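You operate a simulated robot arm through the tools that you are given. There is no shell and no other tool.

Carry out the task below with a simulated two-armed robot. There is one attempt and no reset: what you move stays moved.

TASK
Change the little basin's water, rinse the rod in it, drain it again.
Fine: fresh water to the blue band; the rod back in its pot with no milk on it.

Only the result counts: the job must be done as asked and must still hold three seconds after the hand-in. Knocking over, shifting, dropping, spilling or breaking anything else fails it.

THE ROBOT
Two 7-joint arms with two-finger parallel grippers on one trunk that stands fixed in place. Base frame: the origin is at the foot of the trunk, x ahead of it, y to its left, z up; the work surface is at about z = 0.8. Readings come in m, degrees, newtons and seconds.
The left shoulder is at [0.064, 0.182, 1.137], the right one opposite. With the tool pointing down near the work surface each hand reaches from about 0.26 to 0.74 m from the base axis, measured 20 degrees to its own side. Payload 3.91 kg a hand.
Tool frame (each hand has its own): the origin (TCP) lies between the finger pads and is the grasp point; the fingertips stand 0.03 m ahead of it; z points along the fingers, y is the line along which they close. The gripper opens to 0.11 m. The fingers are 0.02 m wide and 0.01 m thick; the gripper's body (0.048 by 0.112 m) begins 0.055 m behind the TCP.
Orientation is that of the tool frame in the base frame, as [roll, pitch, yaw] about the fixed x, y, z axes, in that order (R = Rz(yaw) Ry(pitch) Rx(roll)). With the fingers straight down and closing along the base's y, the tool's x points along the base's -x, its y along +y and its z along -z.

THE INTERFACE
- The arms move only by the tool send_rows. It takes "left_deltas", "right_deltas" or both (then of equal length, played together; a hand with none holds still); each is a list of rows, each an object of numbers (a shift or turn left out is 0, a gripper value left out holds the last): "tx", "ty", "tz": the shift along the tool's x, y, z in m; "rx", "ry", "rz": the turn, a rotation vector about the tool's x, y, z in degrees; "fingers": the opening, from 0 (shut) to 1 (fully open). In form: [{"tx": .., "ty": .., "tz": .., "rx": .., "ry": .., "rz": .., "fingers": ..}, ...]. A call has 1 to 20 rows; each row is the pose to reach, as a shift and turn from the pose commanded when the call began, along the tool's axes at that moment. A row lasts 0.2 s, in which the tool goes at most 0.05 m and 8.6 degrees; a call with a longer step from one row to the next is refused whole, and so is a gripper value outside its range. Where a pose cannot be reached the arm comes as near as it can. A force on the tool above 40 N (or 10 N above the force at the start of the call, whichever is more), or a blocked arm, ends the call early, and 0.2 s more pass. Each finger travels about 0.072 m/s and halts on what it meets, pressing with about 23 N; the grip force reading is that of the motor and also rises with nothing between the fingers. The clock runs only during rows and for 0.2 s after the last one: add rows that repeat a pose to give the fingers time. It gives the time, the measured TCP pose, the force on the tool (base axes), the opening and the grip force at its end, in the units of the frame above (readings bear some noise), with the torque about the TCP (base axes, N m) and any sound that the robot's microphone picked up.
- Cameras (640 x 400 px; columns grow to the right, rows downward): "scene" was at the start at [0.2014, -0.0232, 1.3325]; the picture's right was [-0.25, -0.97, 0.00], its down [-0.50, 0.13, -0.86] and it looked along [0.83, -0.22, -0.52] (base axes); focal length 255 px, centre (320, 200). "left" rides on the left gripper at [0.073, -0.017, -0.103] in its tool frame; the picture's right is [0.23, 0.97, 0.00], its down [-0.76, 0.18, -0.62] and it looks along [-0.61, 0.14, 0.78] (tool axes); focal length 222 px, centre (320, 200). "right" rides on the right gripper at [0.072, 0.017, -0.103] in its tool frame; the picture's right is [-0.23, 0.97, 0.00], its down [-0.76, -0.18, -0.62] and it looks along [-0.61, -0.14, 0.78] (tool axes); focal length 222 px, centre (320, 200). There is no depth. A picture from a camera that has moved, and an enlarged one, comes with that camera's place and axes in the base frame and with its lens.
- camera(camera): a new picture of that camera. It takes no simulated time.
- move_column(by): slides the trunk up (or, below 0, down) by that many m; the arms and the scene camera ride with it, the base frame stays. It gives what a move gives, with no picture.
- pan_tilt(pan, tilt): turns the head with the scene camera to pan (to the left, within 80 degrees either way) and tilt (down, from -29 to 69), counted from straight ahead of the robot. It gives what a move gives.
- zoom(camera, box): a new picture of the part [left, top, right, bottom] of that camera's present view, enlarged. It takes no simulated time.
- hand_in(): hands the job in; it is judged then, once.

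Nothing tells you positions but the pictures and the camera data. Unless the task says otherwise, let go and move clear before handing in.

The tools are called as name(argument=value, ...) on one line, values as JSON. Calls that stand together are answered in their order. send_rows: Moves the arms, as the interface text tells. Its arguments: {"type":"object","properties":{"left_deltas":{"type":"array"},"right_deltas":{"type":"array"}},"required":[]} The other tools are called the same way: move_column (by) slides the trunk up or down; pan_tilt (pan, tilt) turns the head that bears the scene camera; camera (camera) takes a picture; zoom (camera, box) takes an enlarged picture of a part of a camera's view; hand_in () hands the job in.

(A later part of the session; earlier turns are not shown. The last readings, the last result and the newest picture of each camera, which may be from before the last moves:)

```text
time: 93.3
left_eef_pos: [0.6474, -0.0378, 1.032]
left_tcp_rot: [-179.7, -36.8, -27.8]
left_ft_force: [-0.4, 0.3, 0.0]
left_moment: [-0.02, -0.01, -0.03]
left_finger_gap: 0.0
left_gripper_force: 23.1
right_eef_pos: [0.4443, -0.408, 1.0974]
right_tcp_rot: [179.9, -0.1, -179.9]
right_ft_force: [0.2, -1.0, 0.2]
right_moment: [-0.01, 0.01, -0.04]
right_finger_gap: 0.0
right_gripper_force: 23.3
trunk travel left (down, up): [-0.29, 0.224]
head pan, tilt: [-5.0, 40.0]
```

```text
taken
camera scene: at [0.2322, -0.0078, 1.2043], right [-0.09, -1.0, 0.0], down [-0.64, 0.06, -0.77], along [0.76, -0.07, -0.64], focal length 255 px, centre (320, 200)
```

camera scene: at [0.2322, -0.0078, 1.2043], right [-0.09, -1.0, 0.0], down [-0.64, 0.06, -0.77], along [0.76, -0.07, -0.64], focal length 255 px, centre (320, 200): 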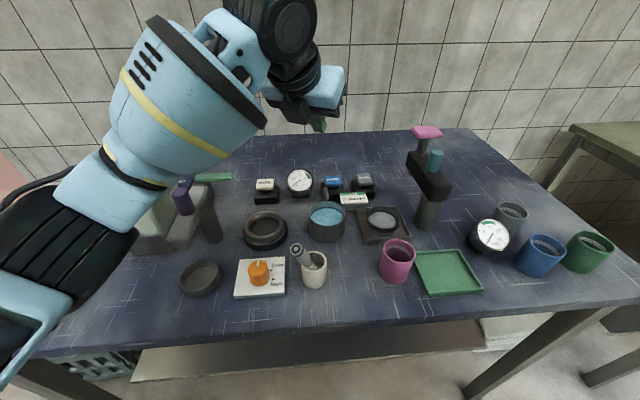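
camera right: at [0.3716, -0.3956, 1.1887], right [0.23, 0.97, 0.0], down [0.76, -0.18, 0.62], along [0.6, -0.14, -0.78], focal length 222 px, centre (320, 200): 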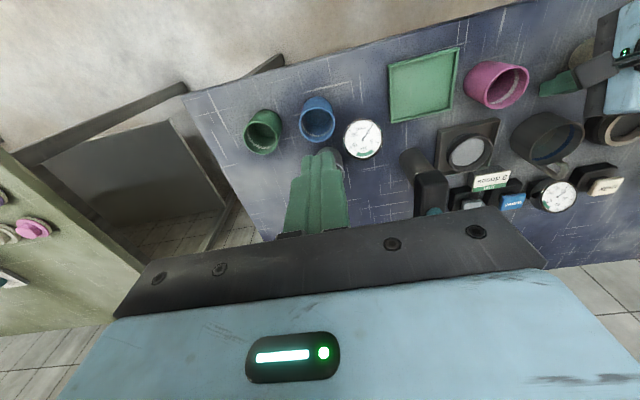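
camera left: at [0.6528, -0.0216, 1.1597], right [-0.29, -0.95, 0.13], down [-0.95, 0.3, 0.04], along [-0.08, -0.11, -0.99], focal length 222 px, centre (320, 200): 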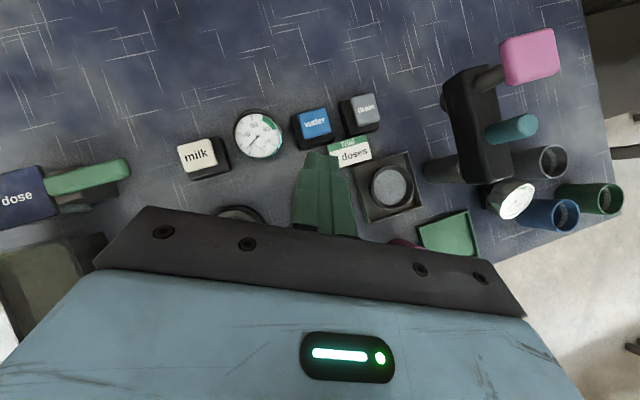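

The rod's top is at about (0.469, 0.006, 0.916), leaning about 23° with its foot still inside the pot. I'll raise the trunk 10 cm first so the elbow stays high over the bench.

move_column(by=0.1)

camera(camera="scene")

```text
time: 94.7
left_eef_pos: [0.6473, -0.0371, 1.1315]
left_tcp_rot: [-179.8, -36.7, -27.9]
left_ft_force: [0.1, 0.1, -1.0]
left_moment: [0.0, 0.04, -0.02]
left_finger_gap: 0.0
left_gripper_force: 22.9
right_eef_pos: [0.4447, -0.408, 1.1974]
right_tcp_rot: [179.9, -0.2, -180.0]
right_ft_force: [-1.0, -0.2, -0.1]
right_moment: [0.02, 0.03, -0.02]
right_finger_gap: 0.0
right_gripper_force: 23.1
trunk travel left (down, up): [-0.39, 0.124]
head pan, tilt: [-5.0, 40.0]
```

```text
taken
camera scene: at [0.2034, -0.0081, 1.3074], right [-0.09, -1.0, 0.0], down [-0.64, 0.06, -0.77], along [0.76, -0.07, -0.64], focal length 255 px, centre (320, 200)
```

scene: 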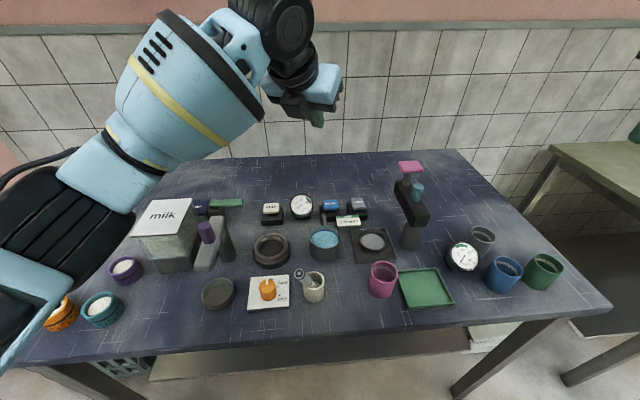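

I'll bring the left hand in steps toward a point 10 cm above the rod along its axis, opening the fingers partway.

send_rows(left_deltas=[{"tx": -0.0359, "ty": 0.0052, "tz": -0.0012, "rx": -1.27, "ry": -1.99, "rz": 2.23, "fingers": 0.6}, {"tx": -0.0718, "ty": 0.0104, "tz": -0.0023, "rx": -2.54, "ry": -3.97, "rz": 4.46}, {"tx": -0.1077, "ty": 0.0156, "tz": -0.0035, "rx": -3.8, "ry": -5.96, "rz": 6.69}])

camera(camera="scene")

```text
time: 95.5
left_eef_pos: [0.5616, -0.0111, 1.0693]
left_tcp_rot: [-179.2, -30.7, -35.9]
left_ft_force: [0.2, -0.8, -0.5]
left_moment: [-0.01, 0.0, -0.04]
left_finger_gap: 0.0658
left_gripper_force: 0.0
right_eef_pos: [0.4441, -0.4075, 1.1958]
right_tcp_rot: [180.0, -0.1, -179.9]
right_ft_force: [1.0, -0.2, 0.0]
right_moment: [-0.04, -0.04, -0.01]
right_finger_gap: 0.0002
right_gripper_force: 23.2
trunk travel left (down, up): [-0.39, 0.124]
head pan, tilt: [-5.0, 40.0]
```

```text
taken
camera scene: at [0.2031, -0.0074, 1.3075], right [-0.09, -1.0, 0.0], down [-0.64, 0.06, -0.77], along [0.76, -0.07, -0.64], focal length 255 px, centre (320, 200)
```

scene: 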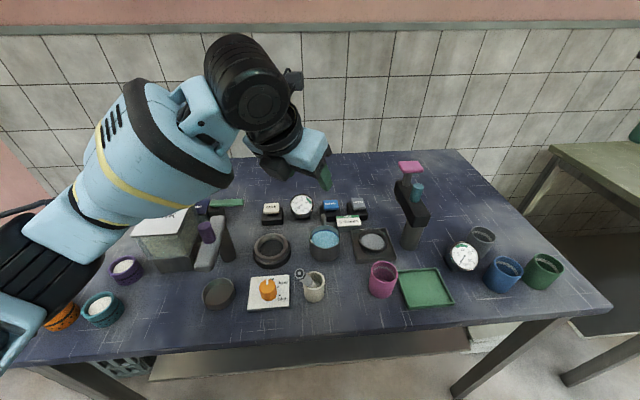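

Tracking is good. I'll continue to the pre-grasp point above the rod.

send_rows(left_deltas=[{"tx": -0.035, "ty": 0.0089, "tz": 0.0027, "rx": -1.3, "ry": -2.0, "rz": 2.2}, {"tx": -0.07, "ty": 0.0178, "tz": 0.0055, "rx": -2.65, "ry": -3.95, "rz": 4.45}, {"tx": -0.105, "ty": 0.0268, "tz": 0.0082, "rx": -4.0, "ry": -5.9, "rz": 6.7}, {"tx": -0.14, "ty": 0.0357, "tz": 0.0109, "rx": -5.3, "ry": -7.9, "rz": 8.9}, {"tx": -0.14, "ty": 0.0357, "tz": 0.0109, "rx": -5.3, "ry": -7.9, "rz": 8.9}])

camera(camera="scene")

camera(camera="left")

```text
time: 96.7
left_eef_pos: [0.4511, 0.0262, 0.9872]
left_tcp_rot: [-180.0, -22.8, -45.8]
left_ft_force: [0.0, 0.1, 0.2]
left_moment: [-0.03, 0.0, -0.01]
left_finger_gap: 0.066
left_gripper_force: 0.0
right_eef_pos: [0.4433, -0.4089, 1.1968]
right_tcp_rot: [179.9, -0.2, -180.0]
right_ft_force: [0.3, -0.7, -0.6]
right_moment: [-0.01, 0.0, 0.02]
right_finger_gap: 0.0
right_gripper_force: 23.2
trunk travel left (down, up): [-0.39, 0.124]
head pan, tilt: [-5.0, 40.0]
```

```text
taken
camera scene: at [0.2033, -0.0082, 1.3075], right [-0.09, -1.0, 0.0], down [-0.64, 0.06, -0.77], along [0.76, -0.07, -0.64], focal length 255 px, centre (320, 200)
```

scene: 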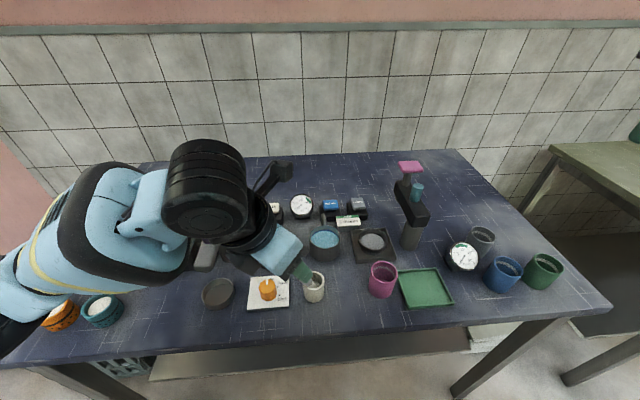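

```text
taken
camera left: at [0.4815, 0.0195, 1.1129], right [-0.55, -0.83, 0.09], down [-0.79, 0.55, 0.28], along [-0.28, 0.09, -0.96], focal length 222 px, centre (320, 200)
```

left: 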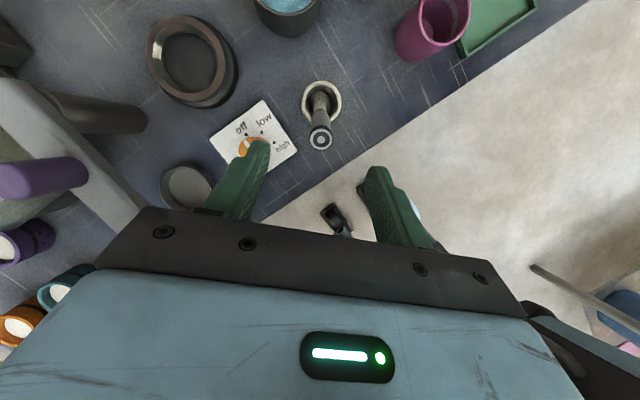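

The rod's top lies right between the open fingers. I'll slide down along the rod's axis to the grasp depth.

send_rows(left_deltas=[{"tz": 0.03, "tx": -0.001}, {"tz": 0.06, "tx": -0.002}, {"tz": 0.085, "tx": -0.003}, {"tz": 0.1, "tx": -0.003}])

camera(camera="left")

zoom(camera="scene", box=[260, 230, 360, 310])

```text
time: 97.7
left_eef_pos: [0.4731, 0.0024, 0.8938]
left_tcp_rot: [179.9, -22.7, -45.7]
left_ft_force: [-0.5, -0.4, 0.3]
left_moment: [0.0, 0.02, -0.03]
left_finger_gap: 0.0659
left_gripper_force: 0.1
right_eef_pos: [0.4449, -0.4078, 1.1977]
right_tcp_rot: [180.0, -0.1, 179.9]
right_ft_force: [0.0, 0.2, -0.2]
right_moment: [0.01, 0.01, 0.01]
right_finger_gap: 0.0
right_gripper_force: 22.8
trunk travel left (down, up): [-0.39, 0.124]
head pan, tilt: [-5.0, 40.0]
```

```text
taken
camera left: at [0.5053, -0.0047, 1.0193], right [-0.55, -0.83, 0.09], down [-0.79, 0.55, 0.28], along [-0.28, 0.09, -0.96], focal length 222 px, centre (320, 200)
```

left: 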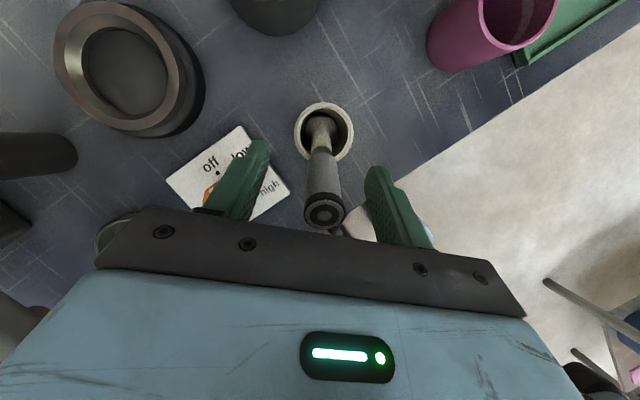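

```text
5.00 times, centred on (310, 270) of scene
camera zoom: at [0.2032, -0.0079, 1.3075], right [-0.09, -1.0, 0.0], down [-0.64, 0.06, -0.77], along [0.76, -0.07, -0.64], focal length 1275 px, centre (370, -150)
```

zoom: 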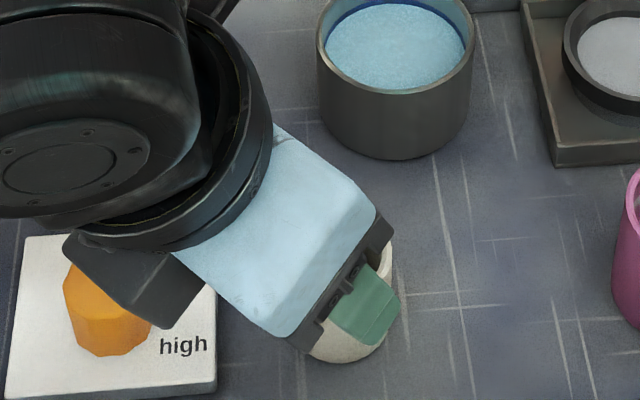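

The rod stands between the pads. I'll close the gripper on it and let it settle.

send_rows(left_deltas=[{"fingers": 0.3}, {"fingers": 0.1}, {"fingers": 0.0}, {}, {}])

camera(camera="left")

```text
time: 98.9
left_eef_pos: [0.4738, 0.0024, 0.8951]
left_tcp_rot: [-180.0, -22.7, -45.7]
left_ft_force: [0.5, 0.1, -0.5]
left_moment: [-0.02, 0.05, -0.01]
left_finger_gap: 0.0185
left_gripper_force: 22.5
right_eef_pos: [0.4442, -0.4076, 1.1974]
right_tcp_rot: [-180.0, -0.2, -180.0]
right_ft_force: [0.6, -0.3, 1.0]
right_moment: [-0.02, -0.01, -0.01]
right_finger_gap: 0.0001
right_gripper_force: 22.9
trunk travel left (down, up): [-0.39, 0.124]
head pan, tilt: [-5.0, 40.0]
```

```text
taken
camera left: at [0.5052, -0.0047, 1.0195], right [-0.55, -0.83, 0.09], down [-0.79, 0.55, 0.28], along [-0.28, 0.09, -0.96], focal length 222 px, centre (320, 200)
```

left: 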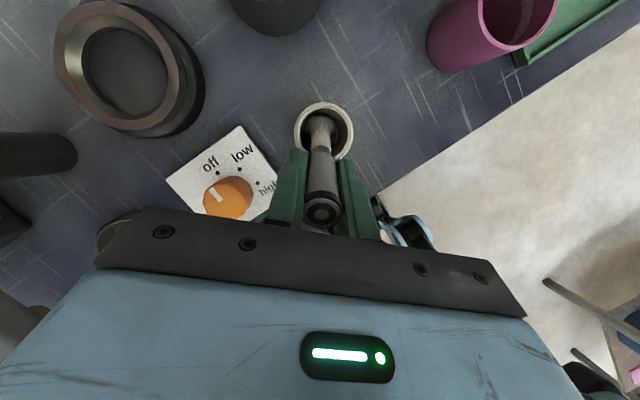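

The gripper holds the 18.5 mm rod firmly. I'll draw it out along its own axis, slowly.

send_rows(left_deltas=[{"tz": -0.012}, {"tz": -0.03}, {"tz": -0.05}, {"tz": -0.075}, {"tz": -0.1}])

camera(camera="left")

camera(camera="scene")

```text
time: 100.1
left_eef_pos: [0.4471, 0.0298, 0.987]
left_tcp_rot: [-179.9, -22.7, -45.6]
left_ft_force: [0.2, 0.2, -1.0]
left_moment: [0.0, 0.01, 0.0]
left_finger_gap: 0.0185
left_gripper_force: 23.3
right_eef_pos: [0.4435, -0.4088, 1.1965]
right_tcp_rot: [179.9, -0.1, -179.9]
right_ft_force: [0.5, 1.1, -0.5]
right_moment: [-0.05, -0.03, 0.0]
right_finger_gap: 0.0
right_gripper_force: 23.1
trunk travel left (down, up): [-0.39, 0.124]
head pan, tilt: [-5.0, 40.0]
```

```text
taken
camera left: at [0.4775, 0.0221, 1.1122], right [-0.55, -0.83, 0.09], down [-0.79, 0.55, 0.28], along [-0.28, 0.09, -0.96], focal length 222 px, centre (320, 200)
```

left: 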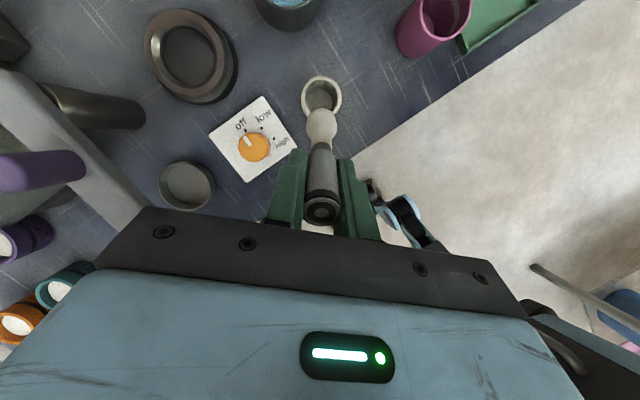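

```text
taken
camera scene: at [0.2027, -0.0077, 1.3076], right [-0.09, -1.0, 0.0], down [-0.64, 0.06, -0.77], along [0.76, -0.07, -0.64], focal length 255 px, centre (320, 200)
```

scene: 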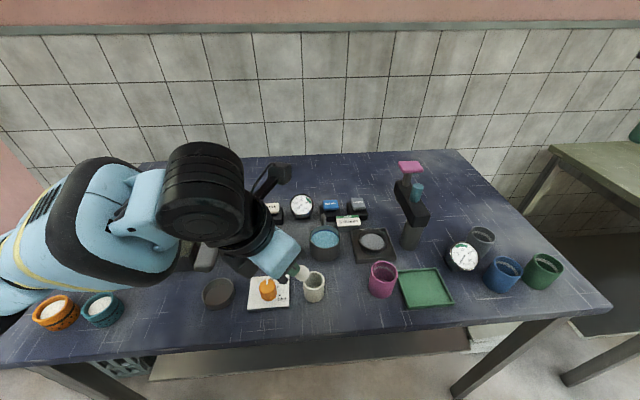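

zoom(camera="left", box=[270, 60, 380, 240])

zoom(camera="scene", box=[270, 240, 350, 310])

```text
2.22 times, centred on (325, 150) of left
camera zoom: at [0.4775, 0.0221, 1.1122], right [-0.55, -0.83, 0.09], down [-0.79, 0.55, 0.28], along [-0.28, 0.09, -0.96], focal length 494 px, centre (309, 311)
```

zoom: 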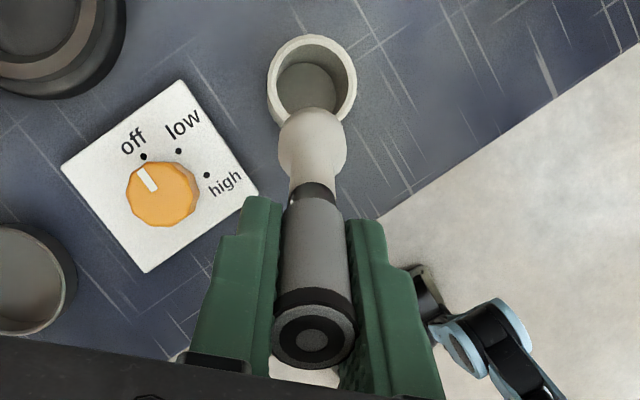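

```text
5.71 times, centred on (310, 275) of scene
camera zoom: at [0.2027, -0.0077, 1.3076], right [-0.09, -1.0, 0.0], down [-0.64, 0.06, -0.77], along [0.76, -0.07, -0.64], focal length 1457 px, centre (377, -229)
```

zoom: 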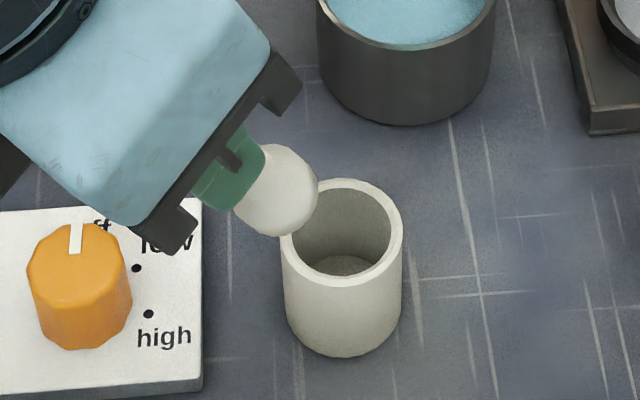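

The rod is out; its bulb-shaped head is white with milk. I'll carry it level, at this height, to above the basin's centre.

send_rows(left_deltas=[{"tx": 0.0315, "ty": -0.0132, "tz": 0.0118}, {"tx": 0.0631, "ty": -0.0264, "tz": 0.0237}, {"tx": 0.0947, "ty": -0.0396, "tz": 0.0355}, {"tx": 0.1262, "ty": -0.0528, "tz": 0.0473}, {"tx": 0.1262, "ty": -0.0528, "tz": 0.0473}])

camera(camera="left")

zoom(camera="scene", box=[270, 200, 370, 280])

```text
time: 101.3
left_eef_pos: [0.579, -0.0317, 0.9927]
left_tcp_rot: [-180.0, -22.8, -45.8]
left_ft_force: [-0.4, 0.0, -1.0]
left_moment: [-0.01, -0.02, -0.01]
left_finger_gap: 0.0185
left_gripper_force: 23.1
right_eef_pos: [0.4432, -0.4085, 1.1981]
right_tcp_rot: [-179.9, -0.1, 180.0]
right_ft_force: [0.0, -0.1, 0.2]
right_moment: [0.04, 0.0, -0.02]
right_finger_gap: 0.0
right_gripper_force: 23.3
trunk travel left (down, up): [-0.39, 0.124]
head pan, tilt: [-5.0, 40.0]
```

```text
taken
camera left: at [0.6102, -0.0384, 1.1166], right [-0.55, -0.83, 0.09], down [-0.79, 0.55, 0.28], along [-0.28, 0.09, -0.96], focal length 222 px, centre (320, 200)
```

left: 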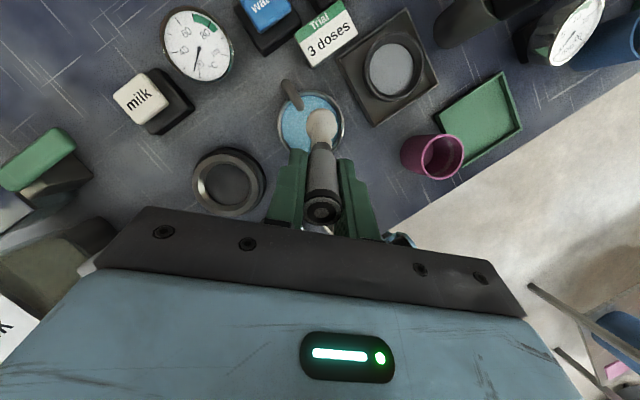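

```text
5.00 times, centred on (320, 240) of scene
camera zoom: at [0.2029, -0.0076, 1.3075], right [-0.09, -1.0, 0.0], down [-0.64, 0.06, -0.77], along [0.76, -0.07, -0.64], focal length 1275 px, centre (320, 0)
```

zoom: 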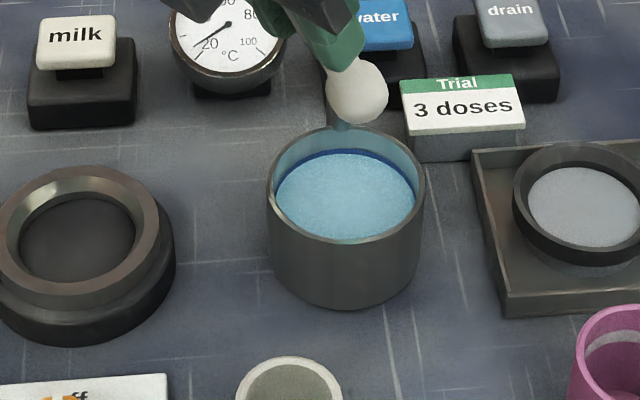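

The rod's head hangs above the basin. I'll lower it straight down into the water, stopping about 1 cm above the floor.

send_rows(left_deltas=[{"tx": -0.0068, "tz": 0.0162}, {"tx": -0.0135, "tz": 0.0324}, {"tx": -0.0203, "tz": 0.0485}, {"tx": -0.027, "tz": 0.0647}, {"tx": -0.0338, "tz": 0.0809}])

camera(camera="left")

zoom(camera="scene", box=[270, 200, 370, 280])

```text
time: 102.5
left_eef_pos: [0.5793, -0.031, 0.9062]
left_tcp_rot: [-179.9, -22.8, -45.7]
left_ft_force: [0.5, -0.9, -0.8]
left_moment: [0.03, 0.02, -0.03]
left_finger_gap: 0.018
left_gripper_force: 23.0
right_eef_pos: [0.4436, -0.4071, 1.1973]
right_tcp_rot: [180.0, -0.1, -180.0]
right_ft_force: [0.5, 0.0, 0.1]
right_moment: [0.0, 0.0, -0.02]
right_finger_gap: 0.0
right_gripper_force: 23.0
trunk travel left (down, up): [-0.39, 0.124]
head pan, tilt: [-5.0, 40.0]
```

```text
taken
camera left: at [0.6103, -0.0382, 1.0305], right [-0.55, -0.83, 0.09], down [-0.79, 0.55, 0.28], along [-0.28, 0.09, -0.96], focal length 222 px, centre (320, 200)
```

left: 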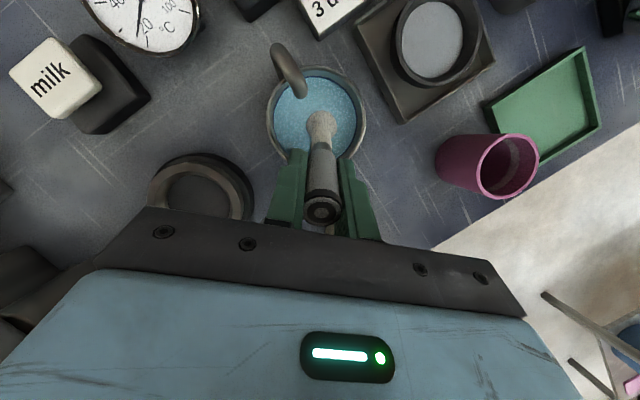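

```text
5.00 times, centred on (320, 240) of scene
camera zoom: at [0.2033, -0.0079, 1.3075], right [-0.09, -1.0, 0.0], down [-0.64, 0.06, -0.77], along [0.76, -0.07, -0.64], focal length 1275 px, centre (320, 0)
```

zoom: 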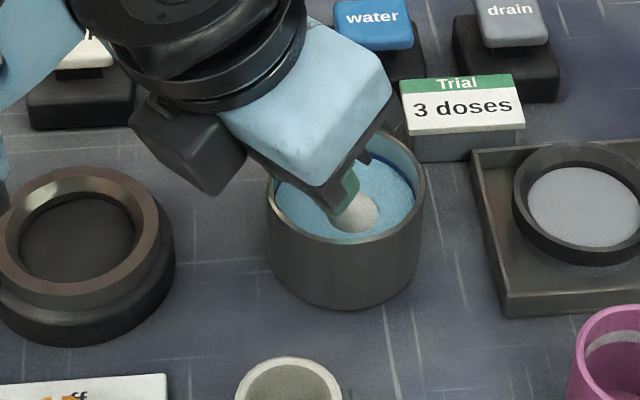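

The head is only partly under water, so I'll lower it another centimetre, close to the basin floor.

send_rows(left_deltas=[{"tx": -0.0023, "tz": 0.0055}, {"tx": -0.0043, "tz": 0.0102}, {"tx": -0.0043, "tz": 0.0102}])

zoom(camera="left", box=[250, 50, 390, 240])

zoom(camera="scene", box=[300, 210, 360, 270])

```text
time: 103.3
left_eef_pos: [0.5788, -0.0313, 0.8946]
left_tcp_rot: [179.9, -22.7, -45.8]
left_ft_force: [-0.6, 0.4, 0.2]
left_moment: [0.0, -0.03, 0.0]
left_finger_gap: 0.0184
left_gripper_force: 23.0
right_eef_pos: [0.4436, -0.4078, 1.1973]
right_tcp_rot: [-179.9, 0.0, 179.9]
right_ft_force: [-0.1, 0.8, 0.8]
right_moment: [-0.03, -0.02, -0.01]
right_finger_gap: 0.0003
right_gripper_force: 23.3
trunk travel left (down, up): [-0.39, 0.124]
head pan, tilt: [-5.0, 40.0]
```

```text
2.11 times, centred on (320, 145) of left
camera zoom: at [0.61, -0.038, 1.0189], right [-0.55, -0.83, 0.09], down [-0.79, 0.55, 0.28], along [-0.28, 0.09, -0.96], focal length 468 px, centre (320, 316)
```

zoom: 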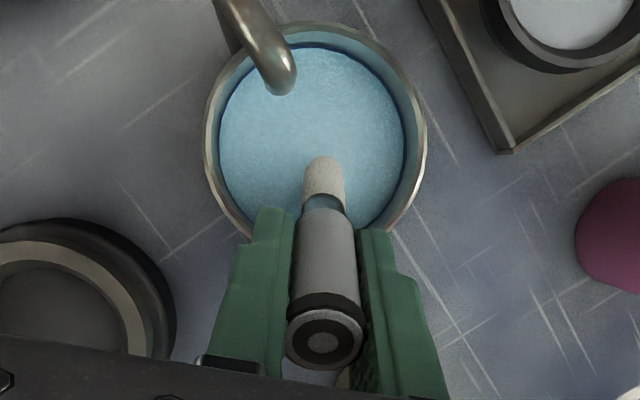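

```text
6.67 times, centred on (330, 240) of scene
camera zoom: at [0.2031, -0.0079, 1.3075], right [-0.09, -1.0, 0.0], down [-0.64, 0.06, -0.77], along [0.76, -0.07, -0.64], focal length 1700 px, centre (253, -67)
```

zoom: 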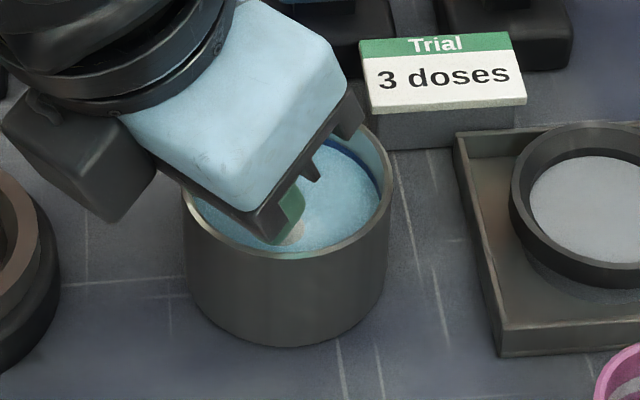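

The head is fully under water with a bit of white shaft above the surface. I'll stir gently in small circles and then check whether the milk is coming off.

send_rows(left_deltas=[{"tx": 0.0052, "ty": -0.0057, "tz": 0.0022}, {"tx": 0.0118, "ty": -0.0001, "tz": 0.0049}, {"tx": 0.0079, "ty": 0.0084, "tz": 0.0033}, {"tx": 0.0, "ty": 0.0, "tz": 0.0}, {"tx": 0.0052, "ty": -0.0057, "tz": 0.0022}, {"tx": 0.0118, "ty": -0.0001, "tz": 0.0049}, {"tx": 0.0079, "ty": 0.0084, "tz": 0.0033}, {"tx": 0.0, "ty": 0.0, "tz": 0.0}, {"tx": 0.0052, "ty": -0.0057, "tz": 0.0022}, {"tx": 0.0118, "ty": -0.0001, "tz": 0.0049}, {"tx": 0.0079, "ty": 0.0084, "tz": 0.0033}, {"tx": 0.0, "ty": 0.0, "tz": 0.0}])

zoom(camera="left", box=[250, 50, 390, 240])

zoom(camera="scene", box=[300, 210, 360, 270])

```text
time: 105.9
left_eef_pos: [0.5777, -0.0286, 0.8939]
left_tcp_rot: [-179.9, -22.8, -45.7]
left_ft_force: [-0.1, 0.4, 2.9]
left_moment: [-0.11, -0.03, 0.01]
left_finger_gap: 0.0186
left_gripper_force: 23.0
right_eef_pos: [0.4437, -0.4084, 1.1964]
right_tcp_rot: [-179.9, -0.1, -180.0]
right_ft_force: [0.4, 0.3, -1.0]
right_moment: [0.0, -0.01, -0.04]
right_finger_gap: 0.0001
right_gripper_force: 23.4
trunk travel left (down, up): [-0.39, 0.124]
head pan, tilt: [-5.0, 40.0]
```

```text
2.11 times, centred on (320, 145) of left
camera zoom: at [0.6099, -0.0361, 1.0188], right [-0.55, -0.83, 0.09], down [-0.79, 0.55, 0.28], along [-0.28, 0.08, -0.96], focal length 468 px, centre (320, 316)
```

zoom: 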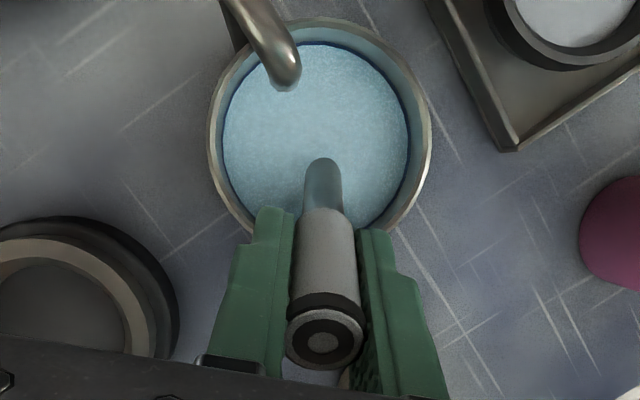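

```text
6.67 times, centred on (330, 240) of scene
camera zoom: at [0.203, -0.0076, 1.3075], right [-0.09, -1.0, 0.0], down [-0.64, 0.06, -0.77], along [0.76, -0.07, -0.64], focal length 1700 px, centre (253, -67)
```

zoom: 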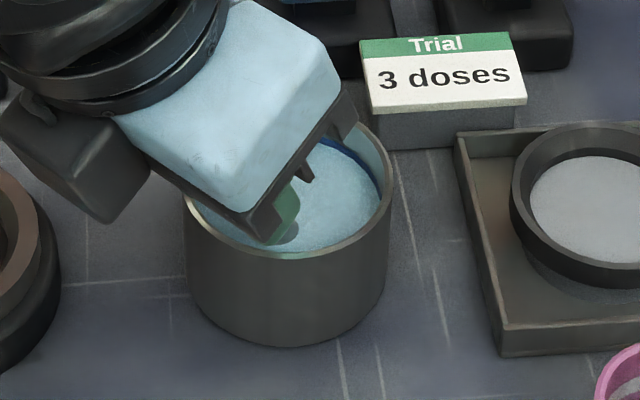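

The shaft is now bright metal and the water has turned slightly cloudy, so the milk has rinsed off. I'll lift the rod straight out, hold it over the basin to drip, and inspect the head.

send_rows(left_deltas=[{"tx": 0.0077, "tz": -0.0184}, {"tx": 0.0154, "tz": -0.0369}, {"tx": 0.0232, "tz": -0.0553}, {"tx": 0.0309, "tz": -0.0738}, {"tx": 0.0386, "tz": -0.0922}, {"tx": 0.0386, "tz": -0.0922}, {"tx": 0.0386, "tz": -0.0922}])

zoom(camera="left", box=[250, 50, 390, 240])

zoom(camera="scene", box=[270, 190, 370, 270])

```text
time: 107.5
left_eef_pos: [0.5799, -0.0282, 0.9939]
left_tcp_rot: [-180.0, -22.7, -45.7]
left_ft_force: [0.1, -0.6, -0.5]
left_moment: [0.04, 0.04, 0.0]
left_finger_gap: 0.0183
left_gripper_force: 23.0
right_eef_pos: [0.4443, -0.4084, 1.1979]
right_tcp_rot: [180.0, -0.1, -180.0]
right_ft_force: [-0.1, -0.6, -0.4]
right_moment: [0.01, -0.01, 0.01]
right_finger_gap: 0.0
right_gripper_force: 23.2
trunk travel left (down, up): [-0.39, 0.124]
head pan, tilt: [-5.0, 40.0]
```

```text
2.11 times, centred on (320, 145) of left
camera zoom: at [0.6113, -0.0352, 1.1185], right [-0.55, -0.83, 0.09], down [-0.79, 0.55, 0.28], along [-0.28, 0.09, -0.96], focal length 468 px, centre (320, 316)
```

zoom: 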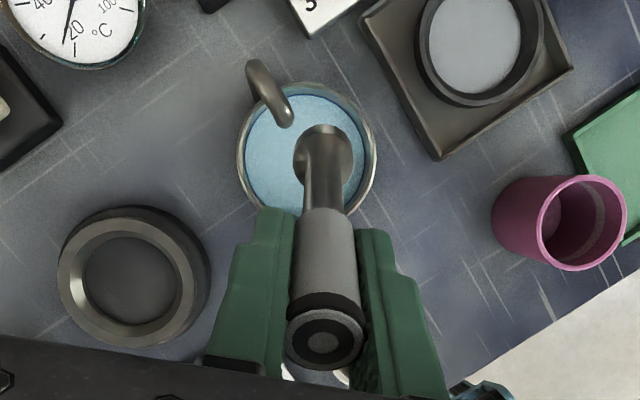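

```text
5.00 times, centred on (320, 230) of scene
camera zoom: at [0.2031, -0.008, 1.3075], right [-0.09, -1.0, 0.0], down [-0.64, 0.06, -0.77], along [0.76, -0.07, -0.64], focal length 1275 px, centre (320, 50)
```

zoom: 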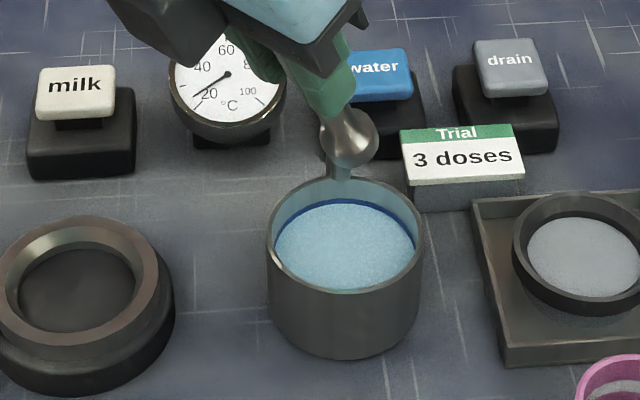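

The rod is clean shiny metal now. I'll carry it back above its pot along the same line I drew it out.

send_rows(left_deltas=[{"tx": -0.0313, "ty": 0.0136, "tz": -0.012}, {"tx": -0.0627, "ty": 0.0272, "tz": -0.0241}, {"tx": -0.094, "ty": 0.0407, "tz": -0.0361}, {"tx": -0.1254, "ty": 0.0543, "tz": -0.0482}, {"tx": -0.1254, "ty": 0.0543, "tz": -0.0482}])

zoom(camera="left", box=[250, 50, 390, 240])

zoom(camera="scene", box=[260, 230, 360, 310])

```text
time: 108.7
left_eef_pos: [0.4491, 0.0299, 0.9908]
left_tcp_rot: [180.0, -22.7, -45.7]
left_ft_force: [0.1, -0.4, -0.8]
left_moment: [0.03, -0.01, 0.0]
left_finger_gap: 0.0182
left_gripper_force: 22.8
right_eef_pos: [0.444, -0.4087, 1.1969]
right_tcp_rot: [-180.0, 0.0, -179.9]
right_ft_force: [-0.4, 0.4, -0.5]
right_moment: [-0.01, -0.03, -0.03]
right_finger_gap: 0.0
right_gripper_force: 22.5
trunk travel left (down, up): [-0.39, 0.124]
head pan, tilt: [-5.0, 40.0]
```

```text
2.11 times, centred on (320, 145) of left
camera zoom: at [0.4799, 0.0222, 1.1155], right [-0.55, -0.83, 0.09], down [-0.79, 0.55, 0.28], along [-0.28, 0.09, -0.96], focal length 468 px, centre (320, 316)
```

zoom: 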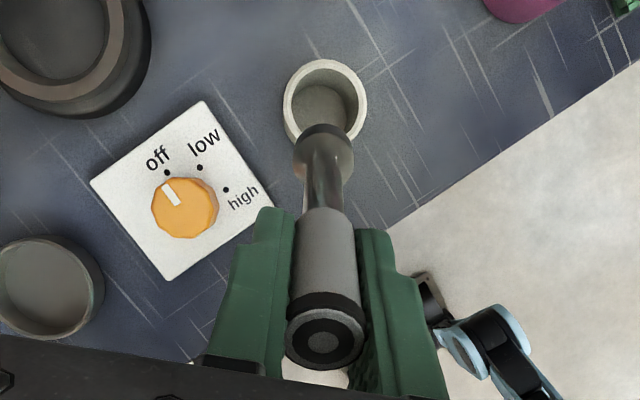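

```text
5.00 times, centred on (310, 270) of scene
camera zoom: at [0.2035, -0.0081, 1.3074], right [-0.09, -1.0, 0.0], down [-0.64, 0.06, -0.77], along [0.76, -0.07, -0.64], focal length 1275 px, centre (370, -150)
```

zoom: 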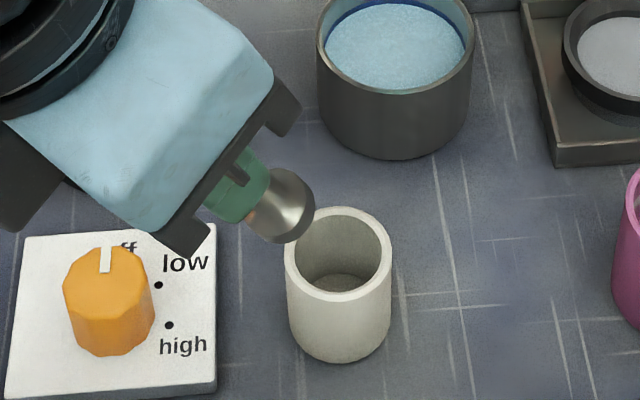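

The rod hangs beside its pot. I'll turn it upright and bring it over the pot's centre, then check the alignment before lowering.

send_rows(left_deltas=[{"tx": 0.0167, "ty": 0.0007, "tz": 0.0045, "ry": -5.7}, {"tx": 0.0334, "ty": 0.0014, "tz": 0.009, "ry": -11.4}, {"tx": 0.05, "ty": 0.0021, "tz": 0.0134, "ry": -17.1}, {"tx": 0.0667, "ty": 0.0028, "tz": 0.0179, "ry": -22.7}, {"tx": 0.0667, "ty": 0.0028, "tz": 0.0179, "ry": -22.7}])

zoom(camera="left", box=[250, 50, 390, 240])

zoom(camera="scene", box=[260, 220, 360, 300])

```text
time: 109.9
left_eef_pos: [0.4908, -0.0207, 0.9989]
left_tcp_rot: [179.9, 0.0, -45.7]
left_ft_force: [0.2, -0.4, -1.6]
left_moment: [0.01, -0.02, 0.05]
left_finger_gap: 0.0184
left_gripper_force: 23.0
right_eef_pos: [0.4442, -0.4081, 1.1972]
right_tcp_rot: [180.0, 0.0, 179.9]
right_ft_force: [-0.5, 0.4, -0.1]
right_moment: [-0.03, 0.06, 0.04]
right_finger_gap: 0.0002
right_gripper_force: 22.7
trunk travel left (down, up): [-0.39, 0.124]
head pan, tilt: [-5.0, 40.0]
```

```text
2.11 times, centred on (320, 145) of left
camera zoom: at [0.5545, -0.0616, 1.104], right [-0.54, -0.84, 0.0], down [-0.66, 0.42, 0.62], along [-0.53, 0.34, -0.78], focal length 468 px, centre (320, 316)
```

zoom: 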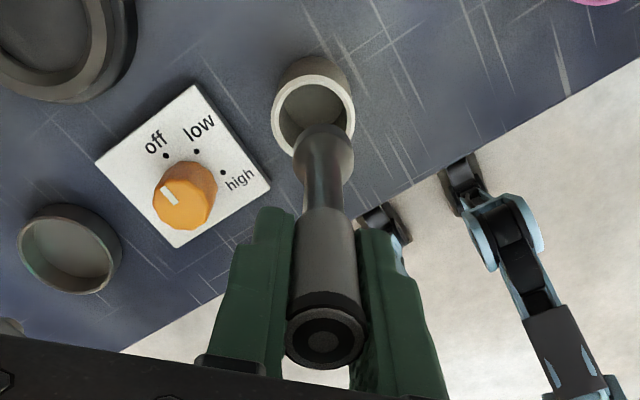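

```text
5.00 times, centred on (310, 260) of scene
camera zoom: at [0.2031, -0.0075, 1.3075], right [-0.09, -1.0, 0.0], down [-0.64, 0.06, -0.77], along [0.76, -0.07, -0.64], focal length 1275 px, centre (370, -100)
```

zoom: 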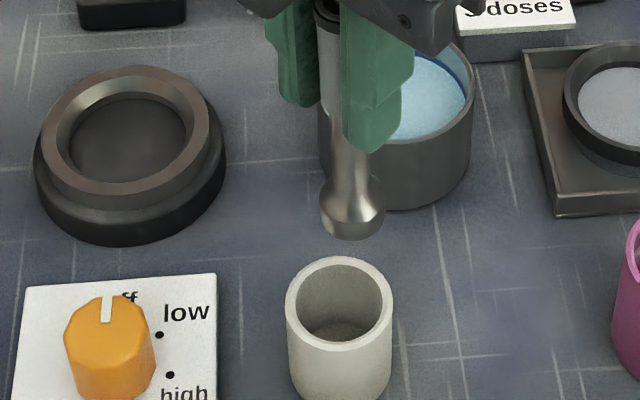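

The rod is almost upright but its head sits about 6 mm right of the pot's centre. I'll correct the tilt by 4° and shift slightly, then look again.

send_rows(left_deltas=[{"tx": 0.0015, "ty": -0.0015, "ry": -2}, {"tx": 0.0029, "ty": -0.003, "ry": -4}, {"tx": 0.0029, "ty": -0.003, "ry": -4}])

zoom(camera="left", box=[250, 50, 390, 240])

zoom(camera="scene", box=[260, 220, 360, 300])

```text
time: 110.7
left_eef_pos: [0.4955, -0.0216, 0.9986]
left_tcp_rot: [-179.9, 4.0, -45.7]
left_ft_force: [0.0, 0.3, -0.2]
left_moment: [-0.01, -0.01, 0.01]
left_finger_gap: 0.0182
left_gripper_force: 23.3
right_eef_pos: [0.4442, -0.4076, 1.1968]
right_tcp_rot: [-180.0, -0.1, -180.0]
right_ft_force: [0.5, 0.9, 0.1]
right_moment: [0.01, -0.05, 0.01]
right_finger_gap: 0.0001
right_gripper_force: 23.2
trunk travel left (down, up): [-0.39, 0.124]
head pan, tilt: [-5.0, 40.0]
```

```text
2.11 times, centred on (320, 145) of left
camera zoom: at [0.5639, -0.0666, 1.0983], right [-0.54, -0.84, -0.02], down [-0.63, 0.39, 0.67], along [-0.56, 0.37, -0.74], focal length 468 px, centre (320, 316)
```

zoom: 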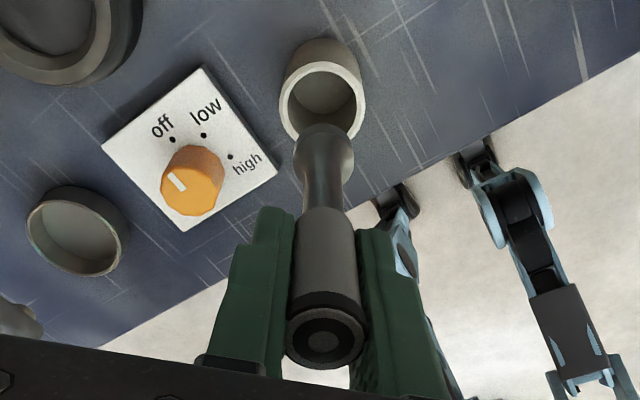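

```text
5.00 times, centred on (310, 260) of scene
camera zoom: at [0.2032, -0.0078, 1.3075], right [-0.09, -1.0, 0.0], down [-0.64, 0.06, -0.77], along [0.76, -0.07, -0.64], focal length 1275 px, centre (370, -100)
```

zoom: 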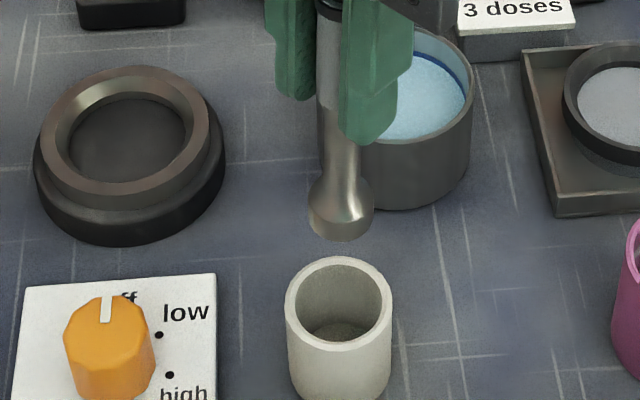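

The head now lines up with the pot to within 2 mm. I'll lower it gently into the pot, watching the force.

send_rows(left_deltas=[{"tx": 0.0003, "ty": -0.0025}, {"tx": 0.0014, "ty": -0.0025, "tz": 0.016}, {"tx": 0.0025, "ty": -0.0025, "tz": 0.032}, {"tx": 0.0036, "ty": -0.0025, "tz": 0.048}, {"tx": 0.0047, "ty": -0.0025, "tz": 0.064}])

zoom(camera="left", box=[250, 50, 390, 240])

zoom(camera="scene", box=[260, 220, 360, 300])

```text
time: 111.9
left_eef_pos: [0.4988, -0.0199, 0.934]
left_tcp_rot: [-179.9, 4.1, -45.8]
left_ft_force: [-0.1, 0.5, -0.6]
left_moment: [0.02, 0.02, 0.0]
left_finger_gap: 0.0183
left_gripper_force: 23.4
right_eef_pos: [0.4431, -0.4066, 1.1976]
right_tcp_rot: [-180.0, -0.1, -179.9]
right_ft_force: [0.0, 0.2, -0.6]
right_moment: [-0.03, 0.01, 0.0]
right_finger_gap: 0.0
right_gripper_force: 22.9
trunk travel left (down, up): [-0.39, 0.124]
head pan, tilt: [-5.0, 40.0]
```

```text
2.11 times, centred on (320, 145) of left
camera zoom: at [0.5663, -0.0652, 1.0343], right [-0.54, -0.84, -0.02], down [-0.63, 0.39, 0.67], along [-0.56, 0.37, -0.74], focal length 468 px, centre (320, 316)
```

zoom: 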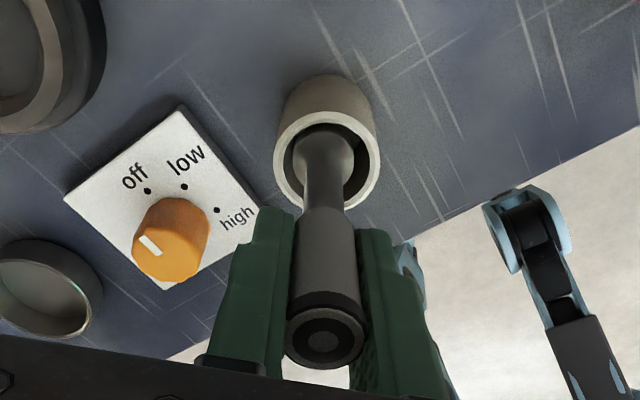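

```text
5.00 times, centred on (310, 260) of scene
camera zoom: at [0.2033, -0.0079, 1.3074], right [-0.09, -1.0, 0.0], down [-0.64, 0.06, -0.77], along [0.76, -0.07, -0.64], focal length 1275 px, centre (370, -100)
```

zoom: 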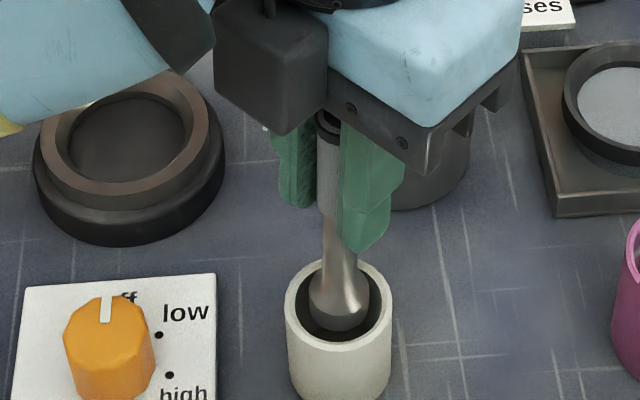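

The head is inside the pot and centred, with no contact force. I'll lower it the last three centimetres.

send_rows(left_deltas=[{"tx": 0.0007, "tz": 0.01}, {"tx": 0.0014, "tz": 0.02}, {"tx": 0.0021, "tz": 0.028}, {"tx": 0.0023, "tz": 0.032}])

zoom(camera="scene", box=[260, 220, 360, 300])

camera(camera="left")

```text
time: 112.9
left_eef_pos: [0.4983, -0.022, 0.903]
left_tcp_rot: [-180.0, 3.9, -45.7]
left_ft_force: [0.4, -0.2, -0.4]
left_moment: [0.0, 0.02, -0.02]
left_finger_gap: 0.0182
left_gripper_force: 23.2
right_eef_pos: [0.445, -0.4084, 1.1972]
right_tcp_rot: [-180.0, -0.1, 180.0]
right_ft_force: [0.3, 0.2, -0.3]
right_moment: [0.02, -0.01, -0.01]
right_finger_gap: 0.0003
right_gripper_force: 23.7
trunk travel left (down, up): [-0.39, 0.124]
head pan, tilt: [-5.0, 40.0]
```

```text
5.00 times, centred on (310, 260) of scene
camera zoom: at [0.2032, -0.0079, 1.3075], right [-0.09, -1.0, 0.0], down [-0.64, 0.06, -0.77], along [0.76, -0.07, -0.64], focal length 1275 px, centre (370, -100)
```

zoom: 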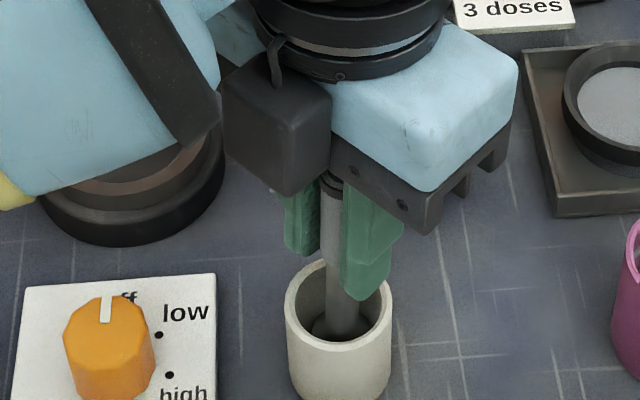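

```text
taken
camera left: at [0.5667, -0.0657, 1.0025], right [-0.54, -0.84, -0.02], down [-0.63, 0.39, 0.67], along [-0.56, 0.37, -0.74], focal length 222 px, centre (320, 200)
```

left: 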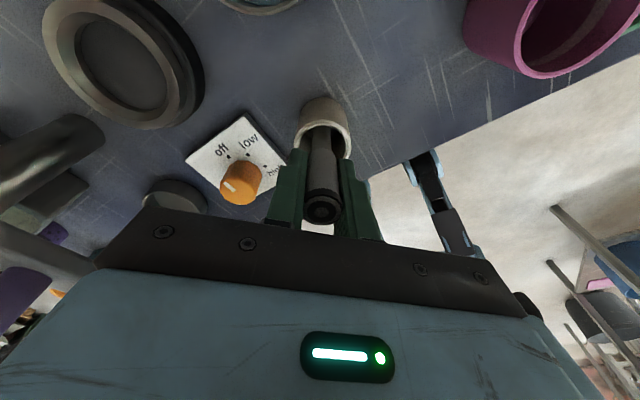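

No contact yet. I'll go down a few more millimetres to set the rod on the pot's floor.

send_rows(left_deltas=[{"tx": 0.0002, "tz": 0.0025}, {"tx": 0.0004, "tz": 0.005}, {"tx": 0.0004, "tz": 0.005}])

```text
time: 113.7
left_eef_pos: [0.4983, -0.0208, 0.9004]
left_tcp_rot: [-180.0, 3.7, -45.8]
left_ft_force: [0.4, 0.9, 14.2]
left_moment: [-0.05, -0.05, -0.03]
left_finger_gap: 0.0186
left_gripper_force: 22.4
right_eef_pos: [0.4434, -0.4078, 1.1982]
right_tcp_rot: [-180.0, 0.1, -180.0]
right_ft_force: [-0.1, 0.3, 0.4]
right_moment: [-0.03, 0.02, 0.01]
right_finger_gap: 0.0002
right_gripper_force: 22.9
trunk travel left (down, up): [-0.39, 0.124]
head pan, tilt: [-5.0, 40.0]
```

The rod touches the pot's floor with 14 N. I'll ease off 3 mm and open the fingers.

send_rows(left_deltas=[{"tz": -0.003}, {"tz": -0.003, "fingers": 0.2}, {"tz": -0.003, "fingers": 0.3}, {"tz": -0.003, "fingers": 0.5}, {"tz": -0.003, "fingers": 0.6}, {"tz": -0.003}])

camera(camera="left")

zoom(camera="scene", box=[260, 220, 360, 300])

```text
time: 115.1
left_eef_pos: [0.4995, -0.0219, 0.9009]
left_tcp_rot: [-179.9, 4.0, -45.8]
left_ft_force: [0.3, 0.5, 0.3]
left_moment: [0.0, 0.02, 0.02]
left_finger_gap: 0.0659
left_gripper_force: 0.1
right_eef_pos: [0.4441, -0.4093, 1.197]
right_tcp_rot: [-179.9, -0.2, -180.0]
right_ft_force: [0.2, -0.2, 0.0]
right_moment: [0.05, 0.0, -0.03]
right_finger_gap: 0.0001
right_gripper_force: 22.7
trunk travel left (down, up): [-0.39, 0.124]
head pan, tilt: [-5.0, 40.0]
```

```text
taken
camera left: at [0.5667, -0.0658, 1.0003], right [-0.54, -0.84, -0.02], down [-0.63, 0.39, 0.67], along [-0.56, 0.37, -0.74], focal length 222 px, centre (320, 200)
```

left: 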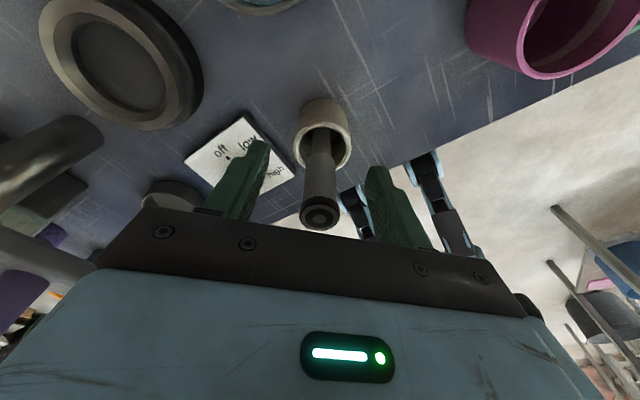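

```text
5.00 times, centred on (310, 260) of scene
camera zoom: at [0.2032, -0.0079, 1.3075], right [-0.09, -1.0, 0.0], down [-0.64, 0.06, -0.77], along [0.76, -0.07, -0.64], focal length 1275 px, centre (370, -100)
```

zoom: 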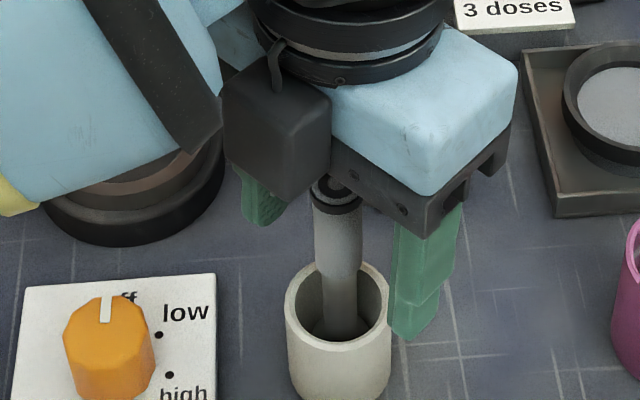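

The rod stands in the pot on its own. I'll raise the open hand straight up and clear.

send_rows(left_deltas=[{"tx": -0.0021, "tz": -0.03}, {"tx": -0.0042, "tz": -0.06}, {"tx": -0.0063, "tz": -0.09}, {"tx": -0.0091, "tz": -0.13}])

camera(camera="scene")

zoom(camera="scene", box=[270, 200, 370, 300])

```text
time: 116.1
left_eef_pos: [0.4985, -0.0213, 1.0314]
left_tcp_rot: [180.0, 3.9, -45.7]
left_ft_force: [0.2, 0.0, 0.5]
left_moment: [0.0, -0.01, -0.04]
left_finger_gap: 0.066
left_gripper_force: 0.1
right_eef_pos: [0.4443, -0.4082, 1.1977]
right_tcp_rot: [-179.9, -0.1, -180.0]
right_ft_force: [-0.3, -0.7, -0.7]
right_moment: [-0.01, 0.01, 0.01]
right_finger_gap: 0.0
right_gripper_force: 22.9
trunk travel left (down, up): [-0.39, 0.124]
head pan, tilt: [-5.0, 40.0]
```

```text
taken
camera scene: at [0.2026, -0.008, 1.3076], right [-0.09, -1.0, 0.0], down [-0.64, 0.06, -0.77], along [0.76, -0.07, -0.64], focal length 255 px, centre (320, 200)
```

scene: 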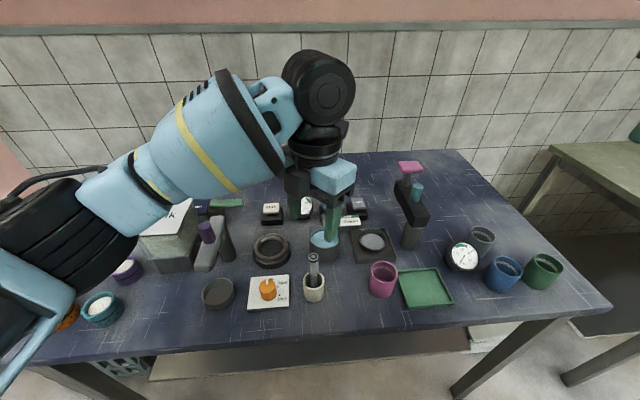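

```text
4.00 times, centred on (320, 250) of scene
camera zoom: at [0.2026, -0.008, 1.3076], right [-0.09, -1.0, 0.0], down [-0.64, 0.06, -0.77], along [0.76, -0.07, -0.64], focal length 1020 px, centre (320, 0)
```

zoom: 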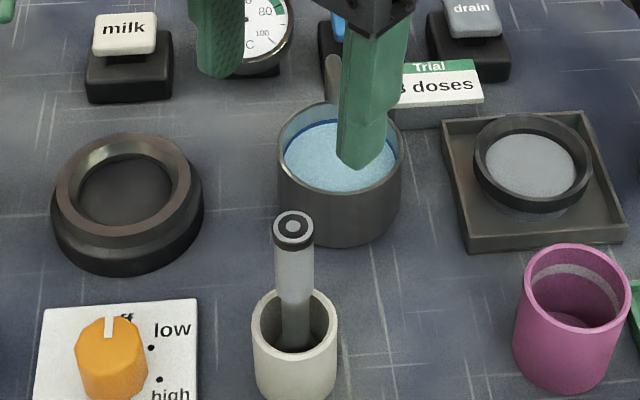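

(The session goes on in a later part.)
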